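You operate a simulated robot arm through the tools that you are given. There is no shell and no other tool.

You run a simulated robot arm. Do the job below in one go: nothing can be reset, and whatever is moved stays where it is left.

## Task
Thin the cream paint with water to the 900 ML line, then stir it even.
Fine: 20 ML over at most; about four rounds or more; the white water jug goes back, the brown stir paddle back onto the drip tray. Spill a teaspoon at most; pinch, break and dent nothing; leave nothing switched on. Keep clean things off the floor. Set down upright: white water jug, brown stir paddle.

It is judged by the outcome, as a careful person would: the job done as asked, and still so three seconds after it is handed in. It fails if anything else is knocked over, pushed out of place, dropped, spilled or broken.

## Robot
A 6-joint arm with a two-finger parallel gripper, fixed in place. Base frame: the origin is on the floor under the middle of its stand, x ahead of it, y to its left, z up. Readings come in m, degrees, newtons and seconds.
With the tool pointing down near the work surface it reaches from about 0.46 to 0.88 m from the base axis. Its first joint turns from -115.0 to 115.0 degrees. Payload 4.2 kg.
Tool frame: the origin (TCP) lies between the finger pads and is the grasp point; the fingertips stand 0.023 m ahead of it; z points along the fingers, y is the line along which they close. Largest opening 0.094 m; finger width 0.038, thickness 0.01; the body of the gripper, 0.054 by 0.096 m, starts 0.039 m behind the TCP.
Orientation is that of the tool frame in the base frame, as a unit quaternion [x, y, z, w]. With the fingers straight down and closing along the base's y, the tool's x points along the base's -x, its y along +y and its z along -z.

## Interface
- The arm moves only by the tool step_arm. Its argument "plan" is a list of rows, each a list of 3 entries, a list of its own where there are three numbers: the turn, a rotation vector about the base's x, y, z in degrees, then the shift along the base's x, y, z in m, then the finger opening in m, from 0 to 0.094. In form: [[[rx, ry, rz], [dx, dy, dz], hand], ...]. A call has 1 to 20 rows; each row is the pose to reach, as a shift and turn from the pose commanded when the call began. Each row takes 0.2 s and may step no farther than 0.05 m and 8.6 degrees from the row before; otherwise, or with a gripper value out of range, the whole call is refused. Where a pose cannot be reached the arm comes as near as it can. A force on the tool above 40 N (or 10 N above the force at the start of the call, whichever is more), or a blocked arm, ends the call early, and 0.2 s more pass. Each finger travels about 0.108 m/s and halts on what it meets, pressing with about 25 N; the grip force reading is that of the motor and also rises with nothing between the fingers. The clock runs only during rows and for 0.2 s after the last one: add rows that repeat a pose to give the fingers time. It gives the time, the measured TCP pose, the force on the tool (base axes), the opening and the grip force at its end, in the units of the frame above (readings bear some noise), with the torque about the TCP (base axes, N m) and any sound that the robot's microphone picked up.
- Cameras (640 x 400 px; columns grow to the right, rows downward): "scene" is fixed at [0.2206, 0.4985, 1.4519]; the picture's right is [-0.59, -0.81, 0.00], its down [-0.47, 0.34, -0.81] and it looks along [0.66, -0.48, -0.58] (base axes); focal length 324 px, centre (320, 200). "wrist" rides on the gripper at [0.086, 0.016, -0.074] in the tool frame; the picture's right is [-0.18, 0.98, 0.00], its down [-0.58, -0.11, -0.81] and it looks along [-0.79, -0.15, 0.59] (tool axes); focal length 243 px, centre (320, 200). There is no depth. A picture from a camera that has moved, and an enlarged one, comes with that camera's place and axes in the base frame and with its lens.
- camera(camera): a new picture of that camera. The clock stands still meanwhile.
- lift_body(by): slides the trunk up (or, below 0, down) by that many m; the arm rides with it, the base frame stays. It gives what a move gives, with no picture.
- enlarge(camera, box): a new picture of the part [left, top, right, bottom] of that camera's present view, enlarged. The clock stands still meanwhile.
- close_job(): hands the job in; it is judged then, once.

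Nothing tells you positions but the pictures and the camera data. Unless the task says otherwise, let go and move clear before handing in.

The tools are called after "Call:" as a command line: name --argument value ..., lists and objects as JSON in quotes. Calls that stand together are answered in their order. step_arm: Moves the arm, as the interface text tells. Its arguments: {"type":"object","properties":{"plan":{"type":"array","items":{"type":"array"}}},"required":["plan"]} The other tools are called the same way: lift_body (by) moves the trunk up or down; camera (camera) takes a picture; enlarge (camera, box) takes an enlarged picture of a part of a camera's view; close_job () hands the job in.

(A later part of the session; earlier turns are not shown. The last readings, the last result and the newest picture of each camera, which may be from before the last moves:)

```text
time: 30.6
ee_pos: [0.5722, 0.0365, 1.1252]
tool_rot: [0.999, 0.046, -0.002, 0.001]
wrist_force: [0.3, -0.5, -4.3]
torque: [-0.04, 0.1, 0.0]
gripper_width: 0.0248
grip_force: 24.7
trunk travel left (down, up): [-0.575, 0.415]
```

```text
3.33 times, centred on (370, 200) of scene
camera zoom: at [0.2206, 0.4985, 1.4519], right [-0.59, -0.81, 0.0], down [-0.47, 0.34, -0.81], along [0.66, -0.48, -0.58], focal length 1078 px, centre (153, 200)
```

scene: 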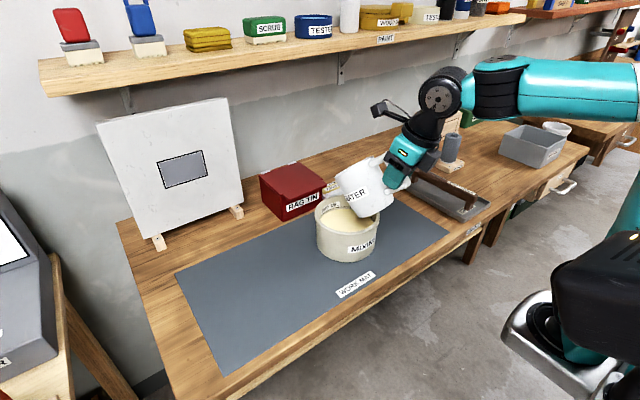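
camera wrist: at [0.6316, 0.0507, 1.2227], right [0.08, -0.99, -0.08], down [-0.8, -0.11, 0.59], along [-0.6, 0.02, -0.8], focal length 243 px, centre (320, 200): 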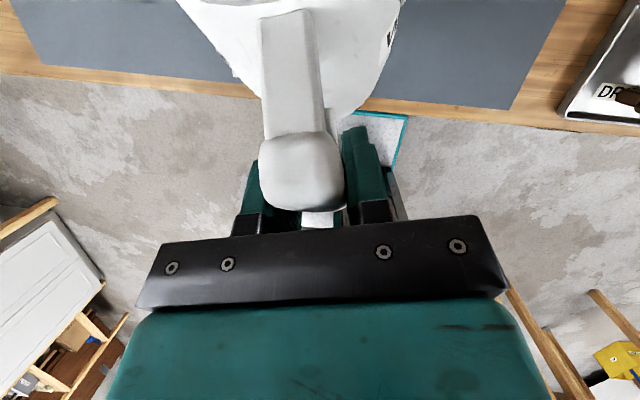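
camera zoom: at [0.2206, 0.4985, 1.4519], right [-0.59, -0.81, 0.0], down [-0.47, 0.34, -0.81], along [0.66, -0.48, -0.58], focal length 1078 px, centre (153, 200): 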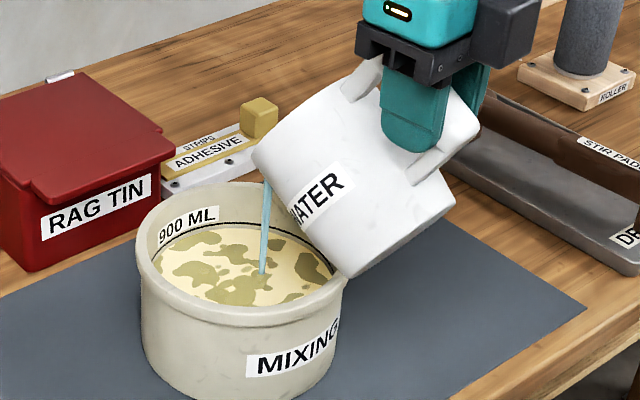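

Water has started to flow, landing well inside the pot. Checking the level.

Call:
enlarge --camera "scene" --box '[330, 196, 370, 221]'

```text
16.00 times, centred on (350, 208) of scene
camera zoom: at [0.2206, 0.4985, 1.4519], right [-0.59, -0.81, 0.0], down [-0.47, 0.34, -0.81], along [0.66, -0.48, -0.58], focal length 5176 px, centre (-160, 64)
```

zoom: 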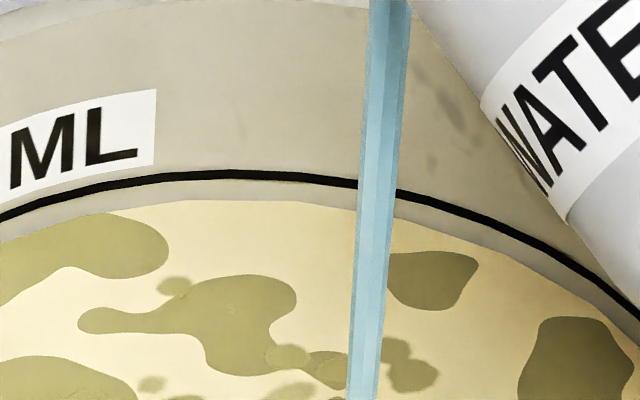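

The level has risen a touch (edge from row 205 to about 201). I'll hold this tilt briefly to learn the flow rate.

Call:
step_arm --plan '[[[0, 0, 0], [0, 0, 0], 0.01]]'

Call:
enlarge --camera "scene" --box '[330, 196, 370, 221]'

```text
time: 31.0
ee_pos: [0.5706, 0.0353, 1.1266]
tool_rot: [0.999, 0.045, 0.0, -0.001]
wrist_force: [-0.1, -0.4, -3.7]
torque: [-0.01, 0.11, 0.03]
gripper_width: 0.025
grip_force: 25.2
trunk travel left (down, up): [-0.575, 0.415]
```

```text
16.00 times, centred on (350, 208) of scene
camera zoom: at [0.2206, 0.4985, 1.4519], right [-0.59, -0.81, 0.0], down [-0.47, 0.34, -0.81], along [0.66, -0.48, -0.58], focal length 5176 px, centre (-160, 64)
```

zoom: 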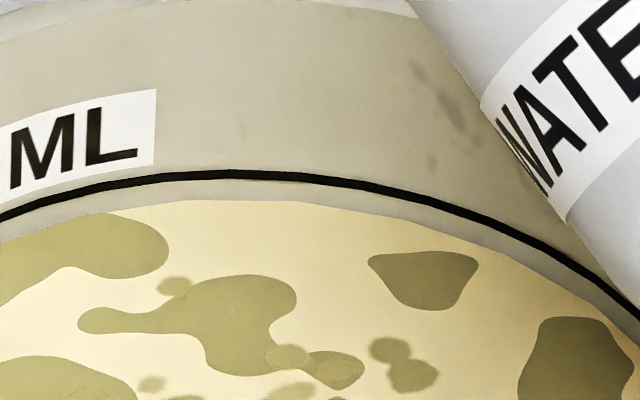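

The flow stops by itself once the water drops to the lip, so the amount follows the tilt. I'll go on in 2° steps.

Call:
step_arm --plan '[[[-0.09, 1, 0], [0.0015, 0, 0], 0.01], [[-0.17, 2, 0], [0.003, 0, 0.001], 0.01], [[-0.17, 2, 0], [0.003, 0, 0.001], 0.01], [[-0.17, 2, 0], [0.003, 0, 0.001], 0.01]]'

Call:
enlarge --camera "scene" --box '[330, 196, 370, 221]'

```text
time: 32.0
ee_pos: [0.5741, 0.0354, 1.1278]
tool_rot: [0.999, 0.046, -0.018, 0.001]
wrist_force: [-1.3, -0.5, -3.1]
torque: [-0.01, 0.1, 0.04]
gripper_width: 0.025
grip_force: 25.3
trunk travel left (down, up): [-0.575, 0.415]
```

```text
16.00 times, centred on (350, 208) of scene
camera zoom: at [0.2206, 0.4985, 1.4519], right [-0.59, -0.81, 0.0], down [-0.47, 0.34, -0.81], along [0.66, -0.48, -0.58], focal length 5176 px, centre (-160, 64)
```

zoom: 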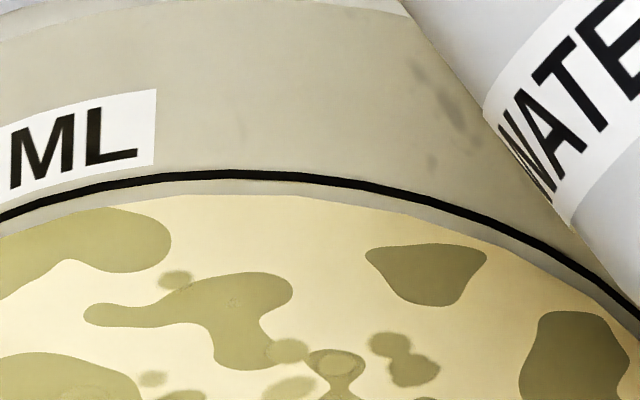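

The edge rose from row 201 to about 195. I'll continue with 3°.

Call:
step_arm --plan '[[[-0.09, 1, 0], [0.0017, 0, 0.0005], 0.01], [[-0.17, 2, 0], [0.0035, 0, 0.001], 0.01], [[-0.26, 3, 0], [0.005, 0, 0.0015], 0.01], [[-0.26, 3, 0], [0.005, 0, 0.0015], 0.01], [[-0.26, 3, 0], [0.005, 0, 0.0015], 0.01]]'

Call:
enlarge --camera "scene" --box '[330, 196, 370, 221]'

Call:
enlarge --camera "scene" --box '[300, 140, 440, 260]'

```text
time: 33.2
ee_pos: [0.5796, 0.0347, 1.1284]
tool_rot: [0.998, 0.045, -0.045, 0.001]
wrist_force: [0.3, -0.3, -2.8]
torque: [-0.05, 0.09, -0.02]
gripper_width: 0.0247
grip_force: 25.7
trunk travel left (down, up): [-0.575, 0.415]
```

```text
16.00 times, centred on (350, 208) of scene
camera zoom: at [0.2206, 0.4985, 1.4519], right [-0.59, -0.81, 0.0], down [-0.47, 0.34, -0.81], along [0.66, -0.48, -0.58], focal length 5176 px, centre (-160, 64)
```

zoom: 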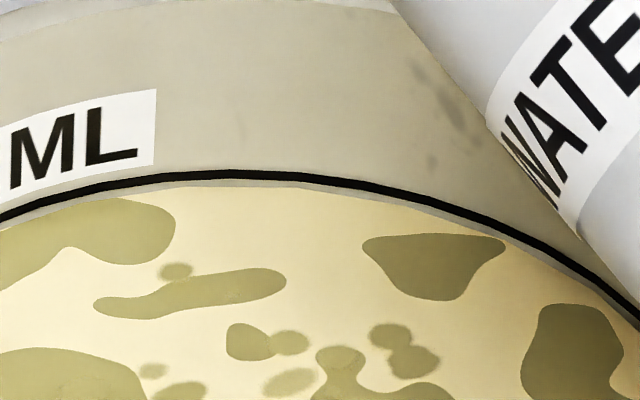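

```text
3.33 times, centred on (370, 200) of scene
camera zoom: at [0.2206, 0.4985, 1.4519], right [-0.59, -0.81, 0.0], down [-0.47, 0.34, -0.81], along [0.66, -0.48, -0.58], focal length 1078 px, centre (153, 200)
```

zoom: 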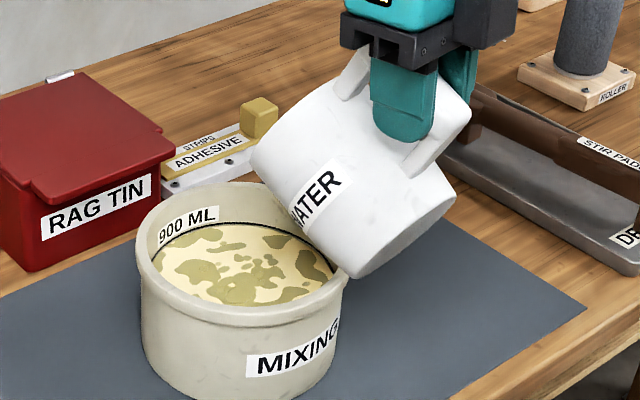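

The edge is near row 187, with the line's middle at 174. I'll zoom in tighter for measuring.

Call:
enlarge --camera "scene" --box '[341, 204, 349, 209]'

```text
16.00 times, centred on (345, 206) of scene
camera zoom: at [0.2206, 0.4985, 1.4519], right [-0.59, -0.81, 0.0], down [-0.47, 0.34, -0.81], along [0.66, -0.48, -0.58], focal length 5176 px, centre (-80, 96)
```

zoom: 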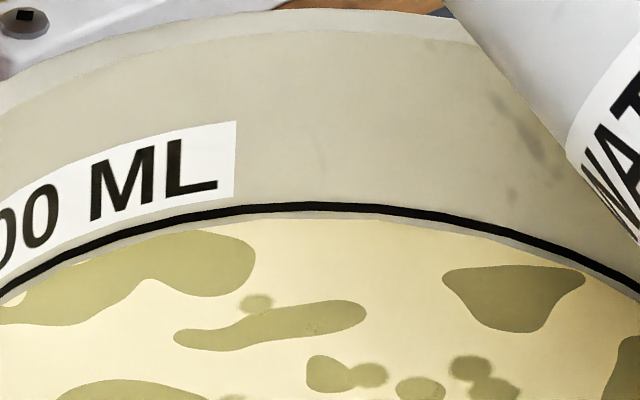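

Zoom is at its maximum; the paint edge is 12 px (about 38 ml) under the line's middle. I'll tilt 2.5° more.

Call:
step_arm --plan '[[[-0.09, 1, 0], [0.0018, 0, 0.0005], 0.01], [[-0.17, 2, 0], [0.0036, 0, 0.001], 0.01], [[-0.22, 2.5, 0], [0.0045, 0, 0.0015], 0.01], [[-0.22, 2.5, 0], [0.0045, 0, 0.0015], 0.01], [[-0.22, 2.5, 0], [0.0045, 0, 0.0015], 0.01]]'

Call:
enlarge --camera "scene" --box '[341, 204, 349, 209]'

Call:
enlarge --camera "scene" --box '[300, 140, 440, 260]'

```text
time: 34.4
ee_pos: [0.5824, 0.0361, 1.1311]
tool_rot: [0.997, 0.045, -0.068, 0.003]
wrist_force: [-0.2, 0.4, -2.9]
torque: [0.0, 0.05, 0.0]
gripper_width: 0.0248
grip_force: 24.9
trunk travel left (down, up): [-0.575, 0.415]
```

```text
16.00 times, centred on (345, 206) of scene
camera zoom: at [0.2206, 0.4985, 1.4519], right [-0.59, -0.81, 0.0], down [-0.47, 0.34, -0.81], along [0.66, -0.48, -0.58], focal length 5176 px, centre (-80, 96)
```

zoom: 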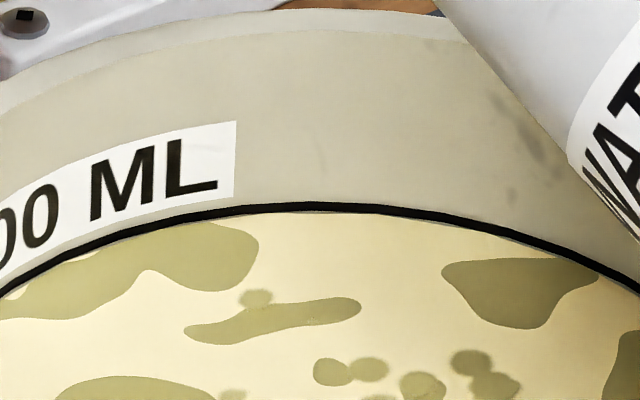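

```text
3.33 times, centred on (370, 200) of scene
camera zoom: at [0.2206, 0.4985, 1.4519], right [-0.59, -0.81, 0.0], down [-0.47, 0.34, -0.81], along [0.66, -0.48, -0.58], focal length 1078 px, centre (153, 200)
```

zoom: 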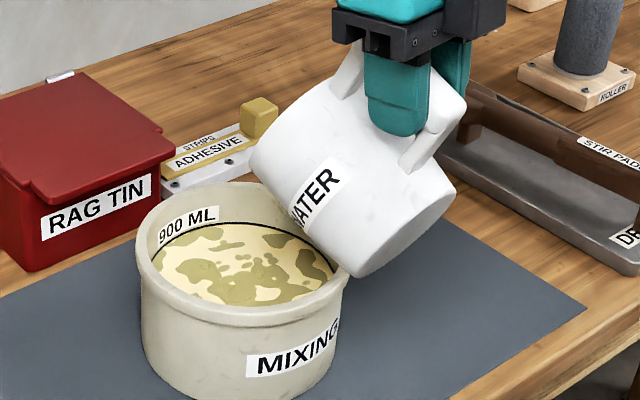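

The edge has just reached the underside of the line; about 5 px (16 ml) remain to its middle. I'll add 1.5°.

Call:
step_arm --plan '[[[-0.07, 0.75, 0], [0.0014, 0, 0.0003], 0.01], [[-0.13, 1.5, 0], [0.0028, 0, 0.0006], 0.01], [[-0.13, 1.5, 0], [0.0028, 0, 0.0006], 0.01], [[-0.13, 1.5, 0], [0.0028, 0, 0.0006], 0.01]]'

Call:
enlarge --camera "scene" --box '[341, 204, 349, 209]'

Call:
enlarge --camera "scene" --box '[334, 202, 344, 208]'

```text
time: 35.4
ee_pos: [0.5847, 0.0359, 1.1291]
tool_rot: [0.996, 0.046, -0.071, 0.004]
wrist_force: [0.7, -0.5, -2.6]
torque: [-0.02, 0.05, -0.02]
gripper_width: 0.025
grip_force: 25.0
trunk travel left (down, up): [-0.575, 0.415]
```

```text
16.00 times, centred on (345, 206) of scene
camera zoom: at [0.2206, 0.4985, 1.4519], right [-0.59, -0.81, 0.0], down [-0.47, 0.34, -0.81], along [0.66, -0.48, -0.58], focal length 5176 px, centre (-80, 96)
```

zoom: 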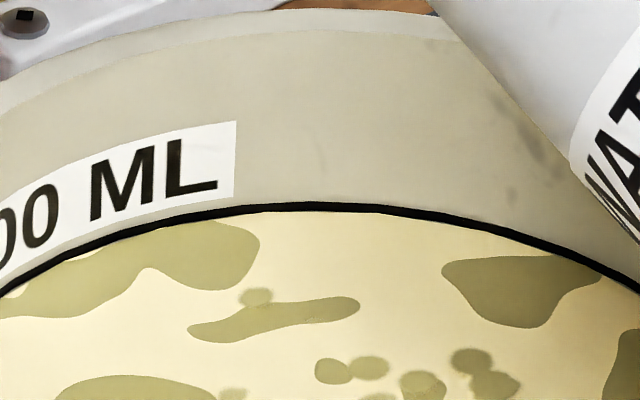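

```text
16.00 times, centred on (339, 205) of scene
camera zoom: at [0.2206, 0.4985, 1.4519], right [-0.59, -0.81, 0.0], down [-0.47, 0.34, -0.81], along [0.66, -0.48, -0.58], focal length 5176 px, centre (16, 120)
```

zoom: 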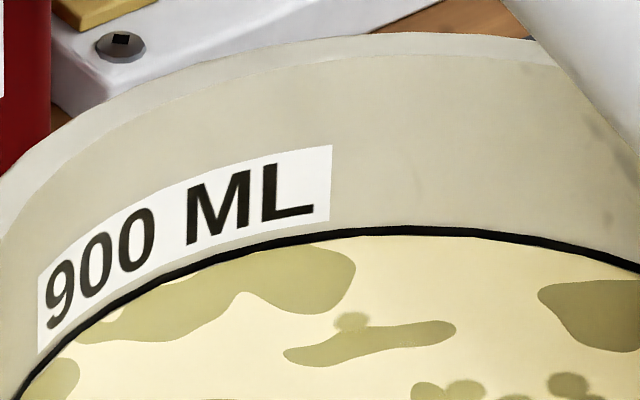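

The edge moved only about a pixel. I'll hold a moment to let it finish and re-measure.

Call:
step_arm --plan '[[[0, 0, 0], [0, 0, 0], 0.01], [[0, 0, 0], [0, 0, 0], 0.01]]'

Call:
enlarge --camera "scene" --box '[341, 204, 349, 209]'

Call:
enlarge --camera "scene" --box '[300, 140, 440, 260]'

```text
time: 36.0
ee_pos: [0.5856, 0.0343, 1.1299]
tool_rot: [0.996, 0.045, -0.071, 0.004]
wrist_force: [0.6, -0.2, -3.1]
torque: [0.0, 0.08, 0.0]
gripper_width: 0.0248
grip_force: 24.6
trunk travel left (down, up): [-0.575, 0.415]
```

```text
16.00 times, centred on (345, 206) of scene
camera zoom: at [0.2206, 0.4985, 1.4519], right [-0.59, -0.81, 0.0], down [-0.47, 0.34, -0.81], along [0.66, -0.48, -0.58], focal length 5176 px, centre (-80, 96)
```

zoom: 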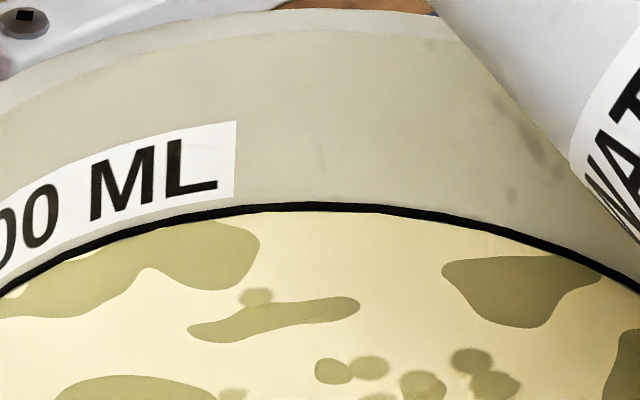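

```text
3.33 times, centred on (370, 200) of scene
camera zoom: at [0.2206, 0.4985, 1.4519], right [-0.59, -0.81, 0.0], down [-0.47, 0.34, -0.81], along [0.66, -0.48, -0.58], focal length 1078 px, centre (153, 200)
```

zoom: 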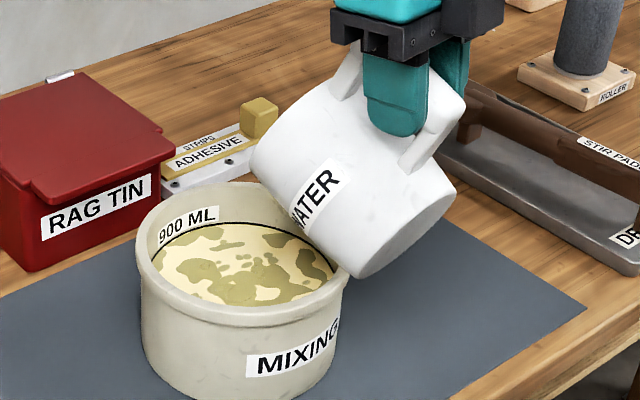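

The wrist turned only about a third of a degree of the 1.5° asked, so a joint limit may be near. I'll ask for 1.5° more and watch the reading.

Call:
step_arm --plan '[[[-0.07, 0.75, 0], [0.0014, 0, 0.0003], 0.01], [[-0.13, 1.5, 0], [0.0028, 0, 0.0006], 0.01], [[-0.13, 1.5, 0], [0.0028, 0, 0.0006], 0.01]]'

Call:
enlarge --camera "scene" --box '[341, 204, 349, 209]'

```text
time: 36.8
ee_pos: [0.584, 0.0349, 1.1297]
tool_rot: [0.996, 0.046, -0.072, 0.004]
wrist_force: [0.2, -0.1, -2.9]
torque: [0.01, 0.06, 0.0]
gripper_width: 0.025
grip_force: 25.7
out of reach, approached as far as the arm can: row 1, 2, 3
trunk travel left (down, up): [-0.575, 0.415]
```

```text
16.00 times, centred on (345, 206) of scene
camera zoom: at [0.2206, 0.4985, 1.4519], right [-0.59, -0.81, 0.0], down [-0.47, 0.34, -0.81], along [0.66, -0.48, -0.58], focal length 5176 px, centre (-80, 96)
```

zoom: 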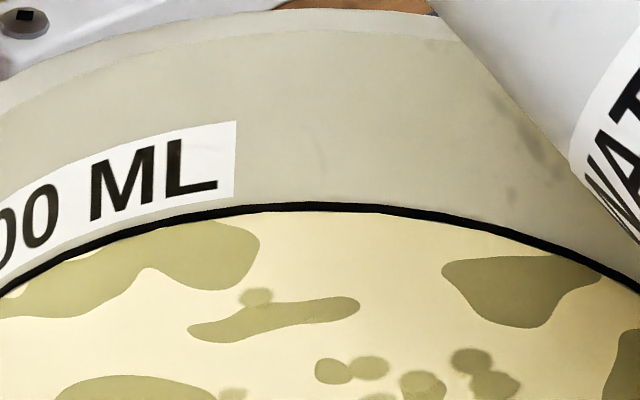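

The wrist joint is at its bend limit. Raising the trunk while lowering the arm by the same amount will angle the forearm down and free up more tilt. I'll tilt back 4° first so nothing dribbles meanwhile.

Call:
step_arm --plan '[[[0.17, -2, 0], [-0.003, 0, -0.0005], 0.01], [[0.35, -4, 0], [-0.007, 0, -0.001], 0.01], [[0.35, -4, 0], [-0.007, 0, -0.001], 0.01]]'

Call:
lift_body --by 0.06

Call:
step_arm --plan '[[[0, 0, 0], [0, 0, -0.01], 0.01], [[0, 0, 0], [0, 0, -0.025], 0.01], [[0, 0, 0], [0, 0, -0.04], 0.01], [[0, 0, 0], [0, 0, -0.052], 0.01], [[0, 0, 0], [0, 0, -0.06], 0.01], [[0, 0, 0], [0, 0, -0.06], 0.01]]'

Call:
enlarge --camera "scene" --box '[290, 110, 450, 270]'

```text
time: 37.6
ee_pos: [0.579, 0.0353, 1.1328]
tool_rot: [0.997, 0.045, -0.059, 0.002]
wrist_force: [-0.4, 0.5, -2.2]
torque: [-0.02, 0.03, -0.02]
gripper_width: 0.0249
grip_force: 25.3
out of reach, approached as far as the arm can: row 2, 3
trunk travel left (down, up): [-0.575, 0.415]
```

```text
time: 38.6
ee_pos: [0.579, 0.0361, 1.193]
tool_rot: [0.997, 0.046, -0.059, 0.002]
wrist_force: [-1.4, 0.3, -2.5]
torque: [-0.04, 0.05, 0.01]
gripper_width: 0.025
grip_force: 24.6
trunk travel left (down, up): [-0.635, 0.355]
```

```text
time: 40.0
ee_pos: [0.6005, 0.0441, 1.18]
tool_rot: [0.997, 0.045, -0.06, 0.003]
wrist_force: [-0.1, 0.2, -2.4]
torque: [-0.04, 0.06, 0.01]
gripper_width: 0.025
grip_force: 25.6
out of reach, approached as far as the arm can: row 1, 2, 3, 4, 5, 6
trunk travel left (down, up): [-0.635, 0.355]
```

```text
2.50 times, centred on (370, 190) of scene
camera zoom: at [0.2206, 0.4985, 1.4519], right [-0.59, -0.81, 0.0], down [-0.47, 0.34, -0.81], along [0.66, -0.48, -0.58], focal length 809 px, centre (195, 225)
```

zoom: 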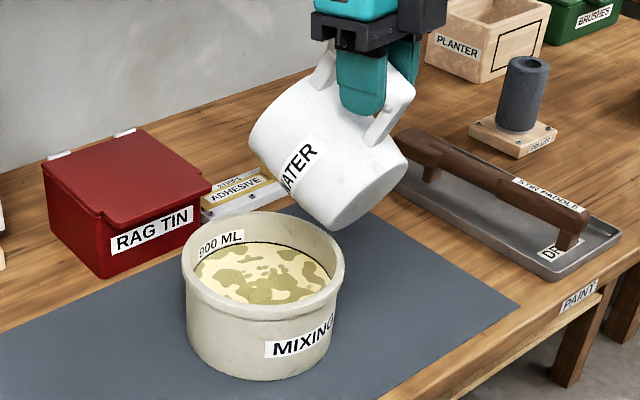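

The arm is still limited, so it isn't simply the wrist bend. Let me look at the whole arm's posture before any further move.

Call:
camera --camera "scene"

Call:
camera --camera "wrist"

```text
taken
```

scene: 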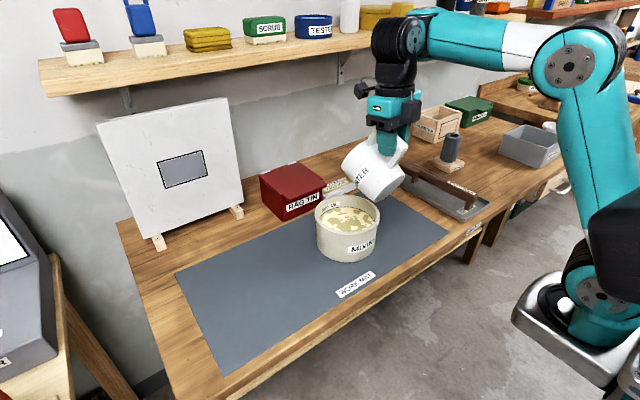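

```text
taken
camera wrist: at [0.6971, 0.0367, 1.2437], right [-0.09, -1.0, 0.02], down [-0.49, 0.06, 0.87], along [-0.87, 0.07, -0.49], focal length 243 px, centre (320, 200)
```

wrist: 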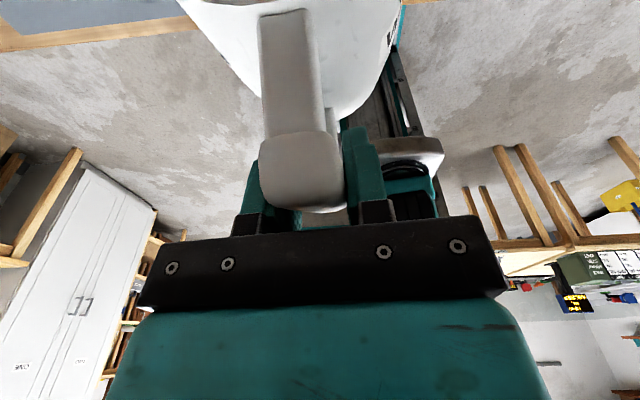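

The arm's elbow is high with the forearm near horizontal. I'll test whether it's the roll joint again by turning the yaw back a few degrees at the same spot, which keeps the spout over the pot.

Call:
step_arm --plan '[[[0, 0, -1.5], [0, 0.003, 0], 0.01], [[0, 0, -3], [0, 0.006, 0], 0.01], [[0, 0, -4.5], [0, 0.008, 0], 0.01], [[0, 0, -6], [0, 0.01, 0], 0.01], [[0, 0, -6], [0, 0.01, 0], 0.01]]'

```text
time: 41.2
ee_pos: [0.6002, 0.0543, 1.1817]
tool_rot: [0.998, -0.007, -0.059, -0.001]
wrist_force: [1.0, 0.3, -1.7]
torque: [0.02, 0.04, 0.0]
gripper_width: 0.0248
grip_force: 25.0
trunk travel left (down, up): [-0.635, 0.355]
```

Reached without complaint. Now I'll try lowering back toward the pour height.

Call:
step_arm --plan '[[[0, 0, 0], [-0.003, 0, -0.01], 0.01], [[0, 0, 0], [-0.006, 0, -0.022], 0.01], [[0, 0, 0], [-0.009, 0, -0.034], 0.01], [[0, 0, 0], [-0.012, 0, -0.042], 0.01], [[0, 0, 0], [-0.012, 0, -0.042], 0.01]]'

```text
time: 42.4
ee_pos: [0.6082, 0.0603, 1.1749]
tool_rot: [0.998, -0.006, -0.06, 0.0]
wrist_force: [-0.1, 0.6, -2.6]
torque: [0.01, 0.03, -0.02]
gripper_width: 0.0251
grip_force: 25.2
out of reach, approached as far as the arm can: row 1, 2, 3, 4, 5
trunk travel left (down, up): [-0.635, 0.355]
```

Comparing with earlier poses (which reached much lower when the tool was yawed to the right of the radial), the roll joint still seems to be the one binding. I'll turn the yaw a further 14° clockwise, keeping the spout point over the pot.

Call:
step_arm --plan '[[[0, 0, -2], [-0.001, 0.003, 0], 0.01], [[0, 0, -5], [-0.004, 0.008, 0], 0.01], [[0, 0, -8], [-0.007, 0.013, 0], 0.01], [[0, 0, -11], [-0.009, 0.018, 0], 0.01], [[0, 0, -14], [-0.0115, 0.0224, 0], 0.01], [[0, 0, -14], [-0.0115, 0.0224, 0], 0.01]]'

```text
time: 43.8
ee_pos: [0.5969, 0.0895, 1.1777]
tool_rot: [0.989, -0.129, -0.064, -0.011]
wrist_force: [1.3, 0.6, -1.5]
torque: [0.03, 0.09, -0.02]
gripper_width: 0.0251
grip_force: 25.8
out of reach, approached as far as the arm can: row 5, 6
trunk travel left (down, up): [-0.635, 0.355]
```

Still limited, pushing outward and toward +y. Let me look closely at the arm itself to see what it is running into.

Call:
enlarge --camera "scene" --box '[320, 0, 640, 200]'

Call:
camera --camera "scene"

```text
2.00 times, centred on (480, 100) of scene
camera zoom: at [0.2206, 0.4985, 1.4519], right [-0.59, -0.81, 0.0], down [-0.47, 0.34, -0.81], along [0.66, -0.48, -0.58], focal length 647 px, centre (0, 400)
```

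zoom: 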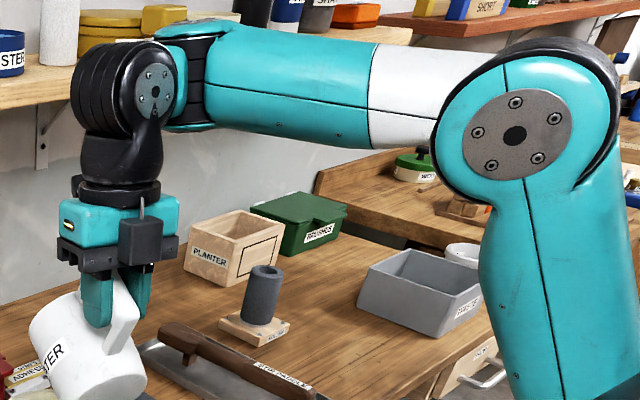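

```text
taken
```

scene: 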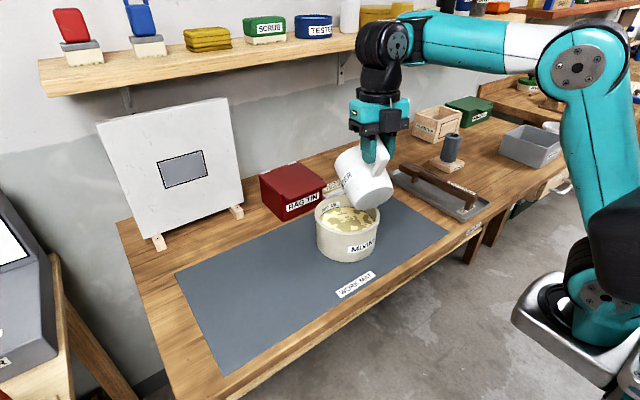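

The wrist bend is about 97° with a horizontal forearm, so that joint is probably stuck at its stop. I'll tilt the jug back by 15° in place (spout rising, nothing can pour) to see if it comes free.

Call:
step_arm --plan '[[[-1.28, -4.83, 0], [0, 0, 0], 0.01], [[-2.55, -9.67, 0], [0, 0, 0], 0.01], [[-3.83, -14.5, 0], [0, 0, 0], 0.01], [[-3.83, -14.5, 0], [0, 0, 0], 0.01]]'

```text
time: 44.8
ee_pos: [0.6252, 0.101, 1.231]
tool_rot: [0.989, -0.128, 0.071, 0.008]
wrist_force: [0.5, 0.0, -2.3]
torque: [0.07, 0.1, -0.05]
gripper_width: 0.0248
grip_force: 25.6
out of reach, approached as far as the arm can: row 1, 2, 3, 4
trunk travel left (down, up): [-0.635, 0.355]
```

The orientation came back but the hand rose and moved outward instead of staying put, as if one wrist joint were not moving at all. I'll probe with a small outward move to learn which motions are free.

Call:
step_arm --plan '[[[0, 0, 0], [0.012, 0, 0], 0.01], [[0, 0, 0], [0.025, 0, 0], 0.01], [[0, 0, 0], [0.025, 0, 0], 0.01]]'

```text
time: 45.6
ee_pos: [0.6514, 0.1012, 1.2328]
tool_rot: [0.989, -0.129, 0.071, 0.008]
wrist_force: [0.0, 0.6, -1.5]
torque: [0.01, 0.08, -0.02]
gripper_width: 0.025
grip_force: 24.6
trunk travel left (down, up): [-0.635, 0.355]
```

Outward is free. Now a small downward probe from here.

Call:
step_arm --plan '[[[0, 0, 0], [0, 0, -0.015], 0.01], [[0, 0, 0], [0, 0, -0.03], 0.01], [[0, 0, 0], [0, 0, -0.03], 0.01]]'

```text
time: 46.4
ee_pos: [0.6561, 0.1043, 1.212]
tool_rot: [0.989, -0.129, 0.071, 0.009]
wrist_force: [0.0, 0.5, -2.6]
torque: [0.02, 0.07, 0.02]
gripper_width: 0.0248
grip_force: 24.9
out of reach, approached as far as the arm can: row 2, 3
trunk travel left (down, up): [-0.635, 0.355]
```

The reachable boundary seems one-sided. Let me look at the arm again here to understand which joint is at a stop.

Call:
enlarge --camera "scene" --box '[320, 0, 640, 200]'

Call:
enlarge --camera "scene" --box '[480, 150, 640, 400]'

Call:
camera --camera "wrist"

```text
2.00 times, centred on (480, 100) of scene
camera zoom: at [0.2206, 0.4985, 1.4519], right [-0.59, -0.81, 0.0], down [-0.47, 0.34, -0.81], along [0.66, -0.48, -0.58], focal length 647 px, centre (0, 400)
```

zoom: 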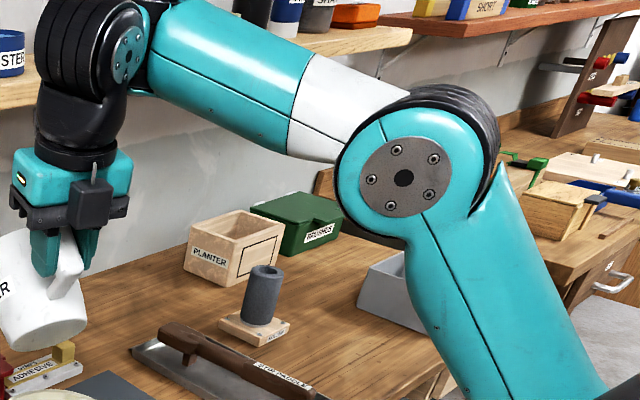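

```text
1.60 times, centred on (560, 275) of scene
camera zoom: at [0.2206, 0.4985, 1.4519], right [-0.59, -0.81, 0.0], down [-0.47, 0.34, -0.81], along [0.66, -0.48, -0.58], focal length 518 px, centre (-64, 80)
```

zoom: 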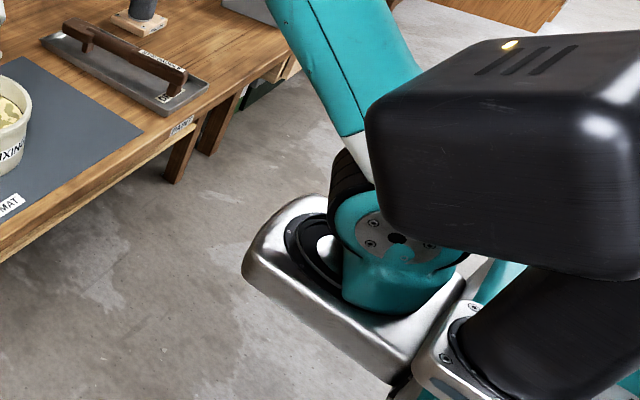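

```text
taken
camera wrist: at [0.7262, 0.0701, 1.2968], right [-0.43, -0.9, -0.03], down [-0.64, 0.28, 0.72], along [-0.64, 0.32, -0.7], focal length 243 px, centre (320, 200)
```

wrist: 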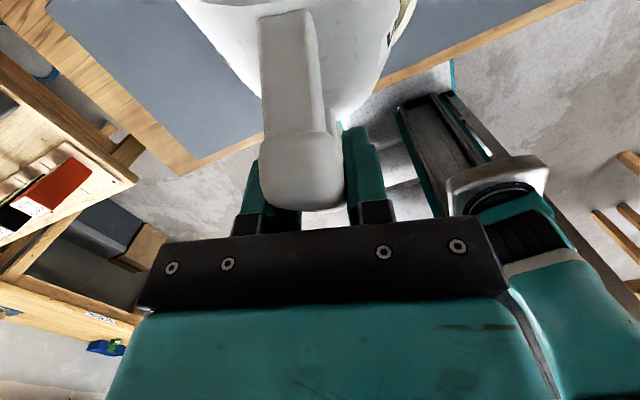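

The forearm now slopes upward, so I suspect one wrist joint wrapped past its ±180° limit when I pressed against the stop. I'll probe once more inward and down from here.

Call:
step_arm --plan '[[[0, 0, 0], [-0.01, 0, -0.02], 0.01], [[0, 0, 0], [-0.02, 0, -0.04], 0.01], [[0, 0, 0], [-0.02, 0, -0.04], 0.01]]'

```text
time: 47.2
ee_pos: [0.6601, 0.1164, 1.2047]
tool_rot: [0.989, -0.128, 0.07, 0.009]
wrist_force: [0.5, 0.6, -3.2]
torque: [0.01, 0.1, -0.02]
gripper_width: 0.0249
grip_force: 24.8
out of reach, approached as far as the arm can: row 1, 2, 3
trunk travel left (down, up): [-0.635, 0.355]
```

The boundary lies exactly along the upper arm's direction, so a wrist pitch joint wrapped at its ±180° stop and more tilt is now the free direction. Plan: raise the hand, lower the trunk, then finish the pour from this side; first the raise.

Call:
step_arm --plan '[[[0, 0, 0], [0, 0, 0.012], 0.01], [[0, 0, 0], [0, 0, 0.03], 0.01], [[0, 0, 0], [0, 0, 0.048], 0.01], [[0, 0, 0], [0, 0, 0.06], 0.01], [[0, 0, 0], [0, 0, 0.06], 0.01]]'

```text
time: 48.4
ee_pos: [0.6611, 0.116, 1.265]
tool_rot: [0.989, -0.129, 0.071, 0.009]
wrist_force: [0.4, -0.2, -1.9]
torque: [0.06, 0.12, 0.0]
gripper_width: 0.025
grip_force: 25.3
trunk travel left (down, up): [-0.635, 0.355]
```

Upward moved freely. Now lowering the trunk by 0.10 m (the jug's lowest point stays about 6 cm above the pot rim).

Call:
lift_body --by -0.1

Call:
camera --camera "scene"

```text
time: 49.7
ee_pos: [0.6598, 0.1158, 1.165]
tool_rot: [0.989, -0.129, 0.071, 0.009]
wrist_force: [0.1, 0.1, -2.8]
torque: [0.02, 0.08, 0.02]
gripper_width: 0.0249
grip_force: 25.2
trunk travel left (down, up): [-0.535, 0.455]
```

```text
taken
```

scene: 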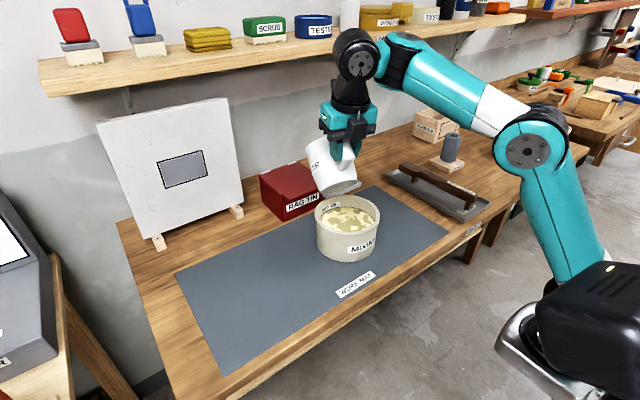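

The arm looks fine and the jug is over the pot. I'll move it in and tilt to about 62°, just short of flowing.

Call:
step_arm --plan '[[[0.5, 1.93, 0], [-0.008, -0.004, 0], 0.01], [[1.02, 3.87, 0], [-0.018, -0.009, 0], 0.01], [[1.53, 5.8, 0], [-0.029, -0.015, 0], 0.01], [[2.04, 7.73, 0], [-0.04, -0.021, 0], 0.01], [[2.55, 9.67, 0], [-0.05, -0.027, 0], 0.01], [[3.06, 11.6, 0], [-0.058, -0.031, 0], 0.01], [[3.06, 11.6, 0], [-0.058, -0.031, 0], 0.01]]'

Call:
enlarge --camera "scene" --box '[290, 120, 450, 270]'

Call:
enlarge --camera "scene" --box '[341, 204, 349, 209]'

```text
time: 51.3
ee_pos: [0.6021, 0.0856, 1.165]
tool_rot: [0.991, -0.128, -0.032, -0.004]
wrist_force: [-0.8, 1.1, -2.3]
torque: [0.03, 0.08, 0.01]
gripper_width: 0.0247
grip_force: 25.0
trunk travel left (down, up): [-0.535, 0.455]
```

```text
2.67 times, centred on (370, 195) of scene
camera zoom: at [0.2206, 0.4985, 1.4519], right [-0.59, -0.81, 0.0], down [-0.47, 0.34, -0.81], along [0.66, -0.48, -0.58], focal length 863 px, centre (187, 213)
```

zoom: 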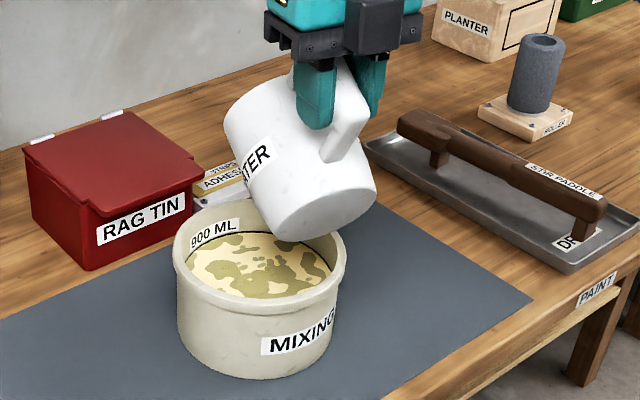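

```text
16.00 times, centred on (345, 206) of scene
camera zoom: at [0.2206, 0.4985, 1.4519], right [-0.59, -0.81, 0.0], down [-0.47, 0.34, -0.81], along [0.66, -0.48, -0.58], focal length 5176 px, centre (-80, 96)
```

zoom: 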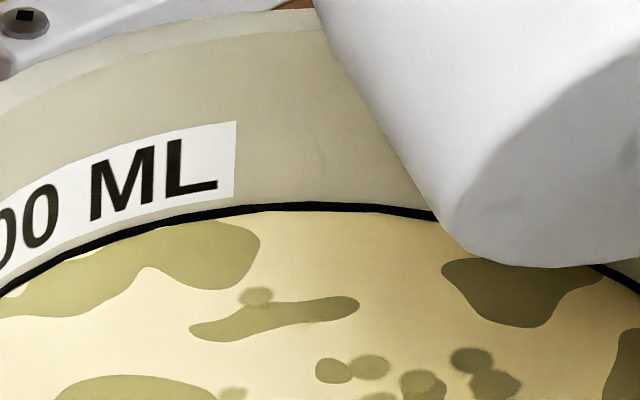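

Fully reached now, with the line still visible at the left. I'll lower a little and tilt to 66°, right at the point where flow stopped before.

Call:
step_arm --plan '[[[0, 0, 0], [0, 0, -0.008], 0.01], [[0.25, 0.97, 0], [0.002, -0.0005, -0.013], 0.01], [[0.51, 1.93, 0], [0.004, -0.001, -0.014], 0.01], [[0.77, 2.9, 0], [0.006, -0.0015, -0.013], 0.01], [[1.02, 3.87, 0], [0.0077, -0.002, -0.012], 0.01], [[1.02, 3.87, 0], [0.0077, -0.002, -0.012], 0.01]]'

Call:
enlarge --camera "scene" --box '[341, 204, 349, 209]'

Call:
enlarge --camera "scene" --box '[290, 120, 450, 270]'

```text
time: 52.7
ee_pos: [0.6102, 0.0827, 1.1536]
tool_rot: [0.989, -0.129, -0.067, -0.01]
wrist_force: [-0.7, -0.2, -2.2]
torque: [0.03, 0.06, -0.02]
gripper_width: 0.0249
grip_force: 25.0
trunk travel left (down, up): [-0.535, 0.455]
```

```text
16.00 times, centred on (345, 206) of scene
camera zoom: at [0.2206, 0.4985, 1.4519], right [-0.59, -0.81, 0.0], down [-0.47, 0.34, -0.81], along [0.66, -0.48, -0.58], focal length 5176 px, centre (-80, 96)
```

zoom: 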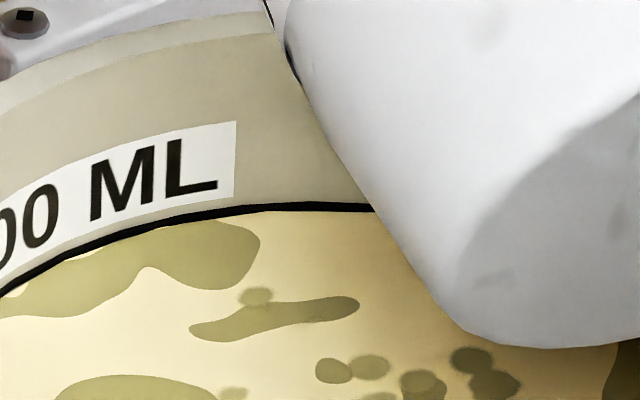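

```text
2.67 times, centred on (370, 195) of scene
camera zoom: at [0.2206, 0.4985, 1.4519], right [-0.59, -0.81, 0.0], down [-0.47, 0.34, -0.81], along [0.66, -0.48, -0.58], focal length 863 px, centre (187, 213)
```

zoom: 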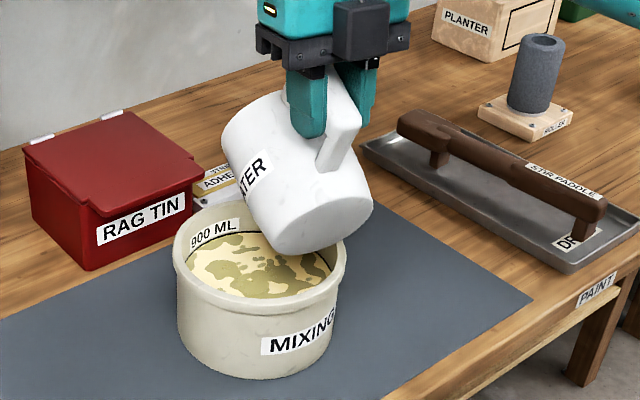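

Right at the threshold, with the spout well inside the pot. I'll tilt 2° more.

Call:
step_arm --plan '[[[0.25, 0.97, 0], [0.002, -0.0005, 0.0005], 0.01], [[0.51, 1.93, 0], [0.004, -0.001, 0.001], 0.01], [[0.51, 1.93, 0], [0.004, -0.001, 0.001], 0.01], [[0.51, 1.93, 0], [0.004, -0.001, 0.001], 0.01]]'

Call:
enlarge --camera "scene" --box '[341, 204, 349, 209]'

Call:
enlarge --camera "scene" --box '[325, 204, 345, 214]'

```text
time: 53.7
ee_pos: [0.6133, 0.0833, 1.1531]
tool_rot: [0.988, -0.128, -0.084, -0.011]
wrist_force: [-0.1, 0.5, -2.2]
torque: [0.0, 0.03, -0.01]
gripper_width: 0.0248
grip_force: 25.3
trunk travel left (down, up): [-0.535, 0.455]
```

```text
16.00 times, centred on (345, 206) of scene
camera zoom: at [0.2206, 0.4985, 1.4519], right [-0.59, -0.81, 0.0], down [-0.47, 0.34, -0.81], along [0.66, -0.48, -0.58], focal length 5176 px, centre (-80, 96)
```

zoom: 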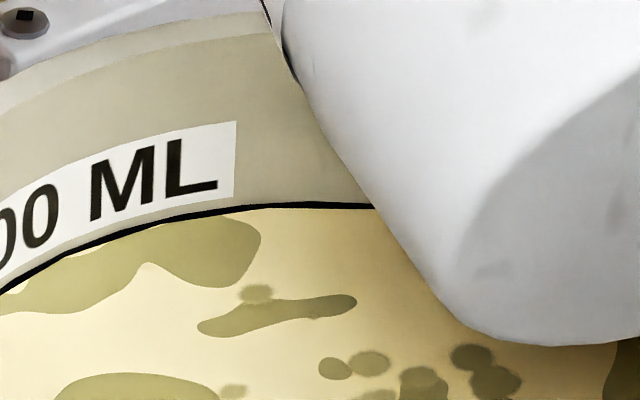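

```text
16.00 times, centred on (335, 209) of scene
camera zoom: at [0.2206, 0.4985, 1.4519], right [-0.59, -0.81, 0.0], down [-0.47, 0.34, -0.81], along [0.66, -0.48, -0.58], focal length 5176 px, centre (80, 56)
```

zoom: 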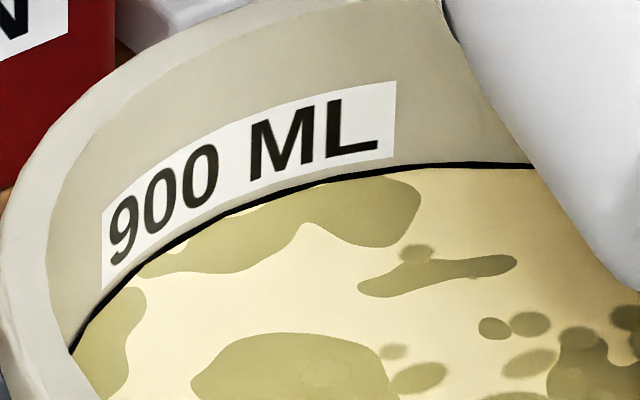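

The paint now covers about the lower third of the line, so roughly 895 ml. One more degree should bring it to the middle or slightly above.

Call:
step_arm --plan '[[[0.13, 0.48, 0], [0.001, 0, 0], 0.01], [[0.25, 0.97, 0], [0.002, -0.0005, 0.0005], 0.01], [[0.25, 0.97, 0], [0.002, -0.0005, 0.0005], 0.01], [[0.25, 0.97, 0], [0.002, -0.0005, 0.0005], 0.01]]'

Call:
enlarge --camera "scene" --box '[341, 204, 349, 209]'

Call:
enlarge --camera "scene" --box '[325, 204, 345, 214]'

```text
time: 54.7
ee_pos: [0.615, 0.082, 1.1541]
tool_rot: [0.987, -0.127, -0.093, -0.011]
wrist_force: [0.6, -0.3, -3.4]
torque: [0.02, 0.03, 0.02]
gripper_width: 0.0246
grip_force: 25.2
trunk travel left (down, up): [-0.535, 0.455]
```

```text
16.00 times, centred on (345, 206) of scene
camera zoom: at [0.2206, 0.4985, 1.4519], right [-0.59, -0.81, 0.0], down [-0.47, 0.34, -0.81], along [0.66, -0.48, -0.58], focal length 5176 px, centre (-80, 96)
```

zoom: 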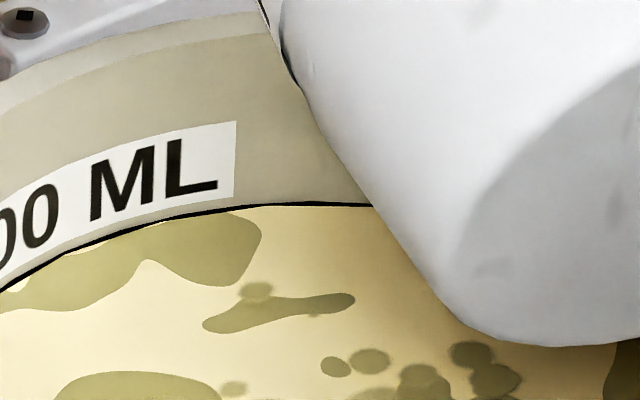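

```text
16.00 times, centred on (335, 209) of scene
camera zoom: at [0.2206, 0.4985, 1.4519], right [-0.59, -0.81, 0.0], down [-0.47, 0.34, -0.81], along [0.66, -0.48, -0.58], focal length 5176 px, centre (80, 56)
```

zoom: 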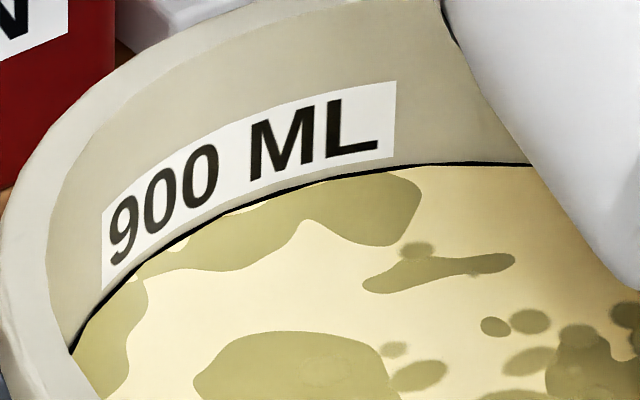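

The paint covers half the line, so it's at about 900 ml, and the pour is done. I'll tilt the jug back over the pot while raising it.

Call:
step_arm --plan '[[[-0.76, -2.9, 0], [0, 0, 0.004], 0.01], [[-1.51, -5.8, 0], [0, 0, 0.012], 0.01], [[-2.27, -8.7, 0], [0, 0, 0.022], 0.01], [[-3.02, -11.6, 0], [0, 0, 0.034], 0.01], [[-3.78, -14.5, 0], [0, 0, 0.046], 0.01], [[-4.54, -17.4, 0], [0, 0, 0.056], 0.01], [[-4.54, -17.4, 0], [0, 0, 0.06], 0.01], [[-4.54, -17.4, 0], [0, 0, 0.06], 0.01]]'

Call:
camera --camera "scene"

Call:
enlarge --camera "scene" --box '[330, 196, 370, 221]'

```text
time: 56.5
ee_pos: [0.616, 0.0828, 1.2141]
tool_rot: [0.99, -0.13, 0.063, 0.007]
wrist_force: [-0.3, 0.0, -2.1]
torque: [-0.01, 0.08, 0.0]
gripper_width: 0.0248
grip_force: 24.8
trunk travel left (down, up): [-0.535, 0.455]
```

```text
taken
```

scene: 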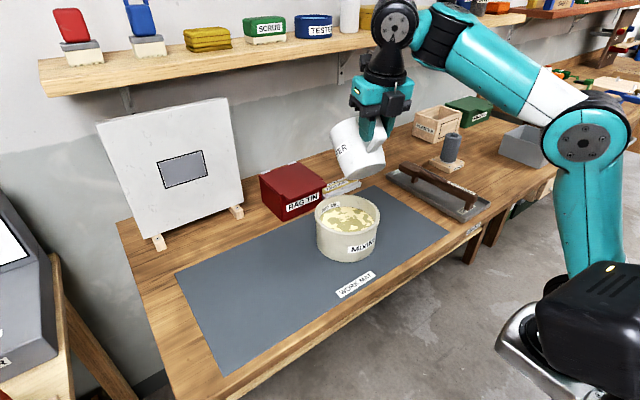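

```text
16.00 times, centred on (350, 208) of scene
camera zoom: at [0.2206, 0.4985, 1.4519], right [-0.59, -0.81, 0.0], down [-0.47, 0.34, -0.81], along [0.66, -0.48, -0.58], focal length 5176 px, centre (-160, 64)
```

zoom: 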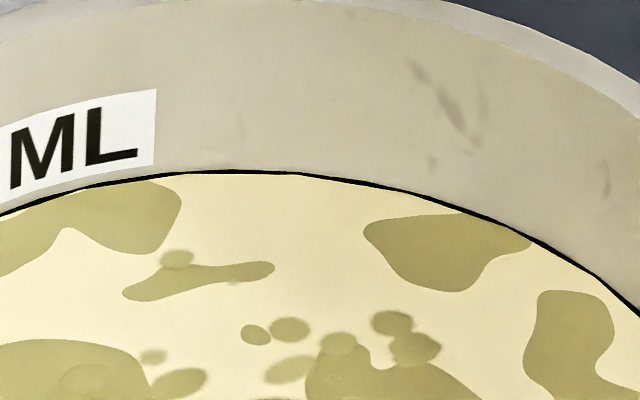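

The level check shows the edge right at the line's middle, and the jug moved back freely. To free the wrapped wrist joint with no load bias, I'll first swing the jug sideways (yaw −60°) up here, well clear of everything.

Call:
step_arm --plan '[[[0, 0, -4], [0, 0, 0.002], 0.01], [[0, 0, -11], [0, 0, 0.006], 0.01], [[0, 0, -19], [0, 0, 0.01], 0.01], [[0, 0, -27], [0, 0, 0.015], 0.01], [[0, 0, -35], [0, 0, 0.02], 0.01], [[0, 0, -43], [0, 0, 0.02], 0.01], [[0, 0, -50], [0, 0, 0.02], 0.01], [[0, 0, -56], [0, 0, 0.02], 0.01], [[0, 0, -60], [0, 0, 0.02], 0.01], [[0, 0, -60], [0, 0, 0.02], 0.01]]'

Call:
camera --camera "scene"

Call:
camera --camera "wrist"

```text
time: 58.7
ee_pos: [0.6139, 0.0822, 1.2313]
tool_rot: [0.793, -0.606, 0.051, 0.036]
wrist_force: [0.0, -0.1, -0.8]
torque: [0.05, 0.03, 0.01]
gripper_width: 0.0247
grip_force: 25.1
trunk travel left (down, up): [-0.535, 0.455]
```

```text
taken
```

scene: 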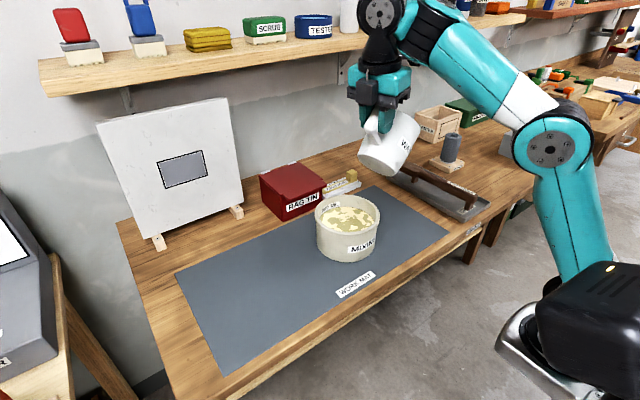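

```text
taken
camera wrist: at [0.6191, 0.0026, 1.3155], right [-1.0, -0.08, -0.03], down [-0.07, 0.68, 0.73], along [-0.04, 0.73, -0.68], focal length 243 px, centre (320, 200)
```

wrist: 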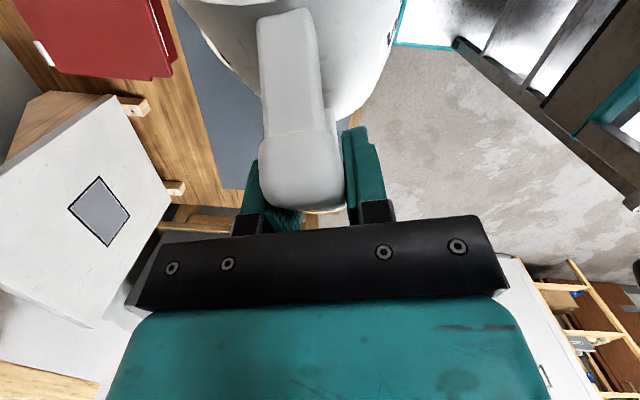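

The swing went fine. Now I'll bring the jug upright in this sideways attitude, staying high above the bench.

Call:
step_arm --plan '[[[-3.9, -1.05, 0], [0, -0.004, -0.003], 0.01], [[-9.65, -2.62, 0], [0, -0.01, -0.008], 0.01], [[-15.4, -4.2, 0], [-0.001, -0.017, -0.013], 0.01], [[-21.2, -5.8, 0], [-0.001, -0.024, -0.018], 0.01], [[-27, -7.3, 0], [-0.002, -0.031, -0.023], 0.01], [[-32.8, -8.9, 0], [-0.002, -0.038, -0.028], 0.01], [[-38.6, -10.5, 0], [-0.003, -0.045, -0.033], 0.01], [[-44.4, -12.1, 0], [-0.003, -0.052, -0.037], 0.01], [[-49, -13.3, 0], [-0.004, -0.06, -0.04], 0.01], [[-49, -13.3, 0], [-0.004, -0.06, -0.04], 0.01]]'

Call:
camera --camera "scene"

Call:
camera --camera "wrist"

```text
time: 60.9
ee_pos: [0.599, 0.0208, 1.1604]
tool_rot: [0.777, -0.593, 0.169, 0.127]
wrist_force: [0.6, 0.2, -2.3]
torque: [0.12, 0.06, -0.01]
gripper_width: 0.0247
grip_force: 24.7
out of reach, approached as far as the arm can: row 1, 2, 3, 4, 5, 6, 7, 8, 9, 10
trunk travel left (down, up): [-0.535, 0.455]
```

```text
taken
```

scene: 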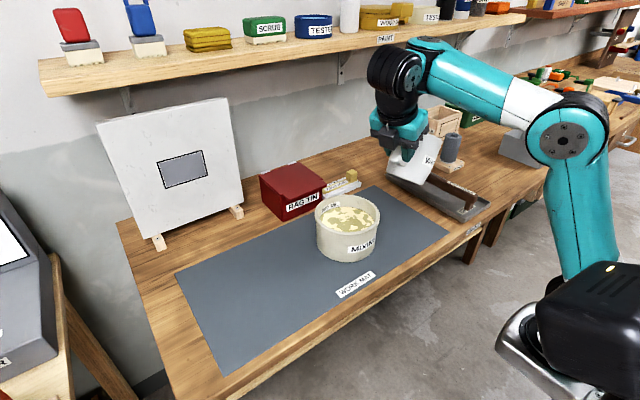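

```text
taken
camera wrist: at [0.5959, -0.0299, 1.2637], right [-0.99, -0.1, -0.08], down [-0.12, 0.86, 0.5], along [0.02, 0.5, -0.86], focal length 243 px, centre (320, 200)
```

wrist: 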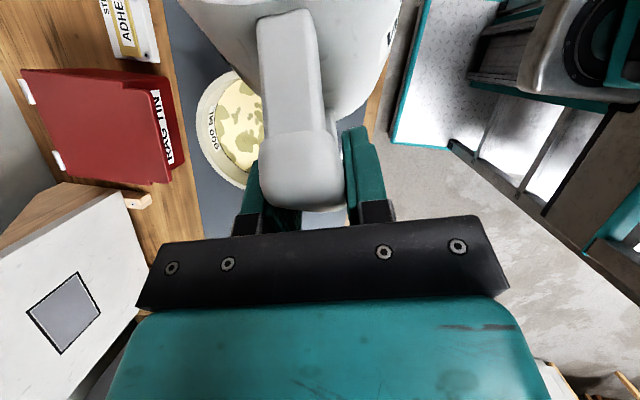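

The jug came only part-way (about 16° short of half) and the hand settled slightly low, so a different joint is limiting in this sideways attitude. I'll probe gently: first turning the yaw back a little at this pitch.

Call:
step_arm --plan '[[[0, 0, 4], [0, 0, 0.01], 0.01], [[0, 0, 10], [0, 0, 0.02], 0.01], [[0, 0, 16], [0, 0, 0.03], 0.01], [[0, 0, 16], [0, 0, 0.03], 0.01]]'

Call:
camera --camera "scene"

```text
time: 61.9
ee_pos: [0.5982, 0.0224, 1.1914]
tool_rot: [0.852, -0.479, 0.186, 0.101]
wrist_force: [-0.1, 0.2, -1.5]
torque: [0.12, 0.05, 0.02]
gripper_width: 0.0247
grip_force: 24.6
trunk travel left (down, up): [-0.535, 0.455]
```

```text
taken
```

scene: 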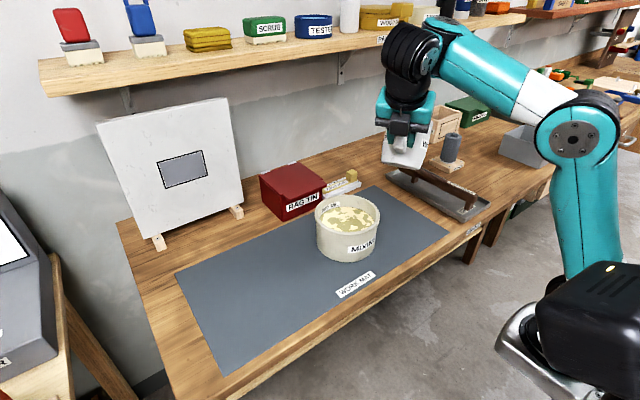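

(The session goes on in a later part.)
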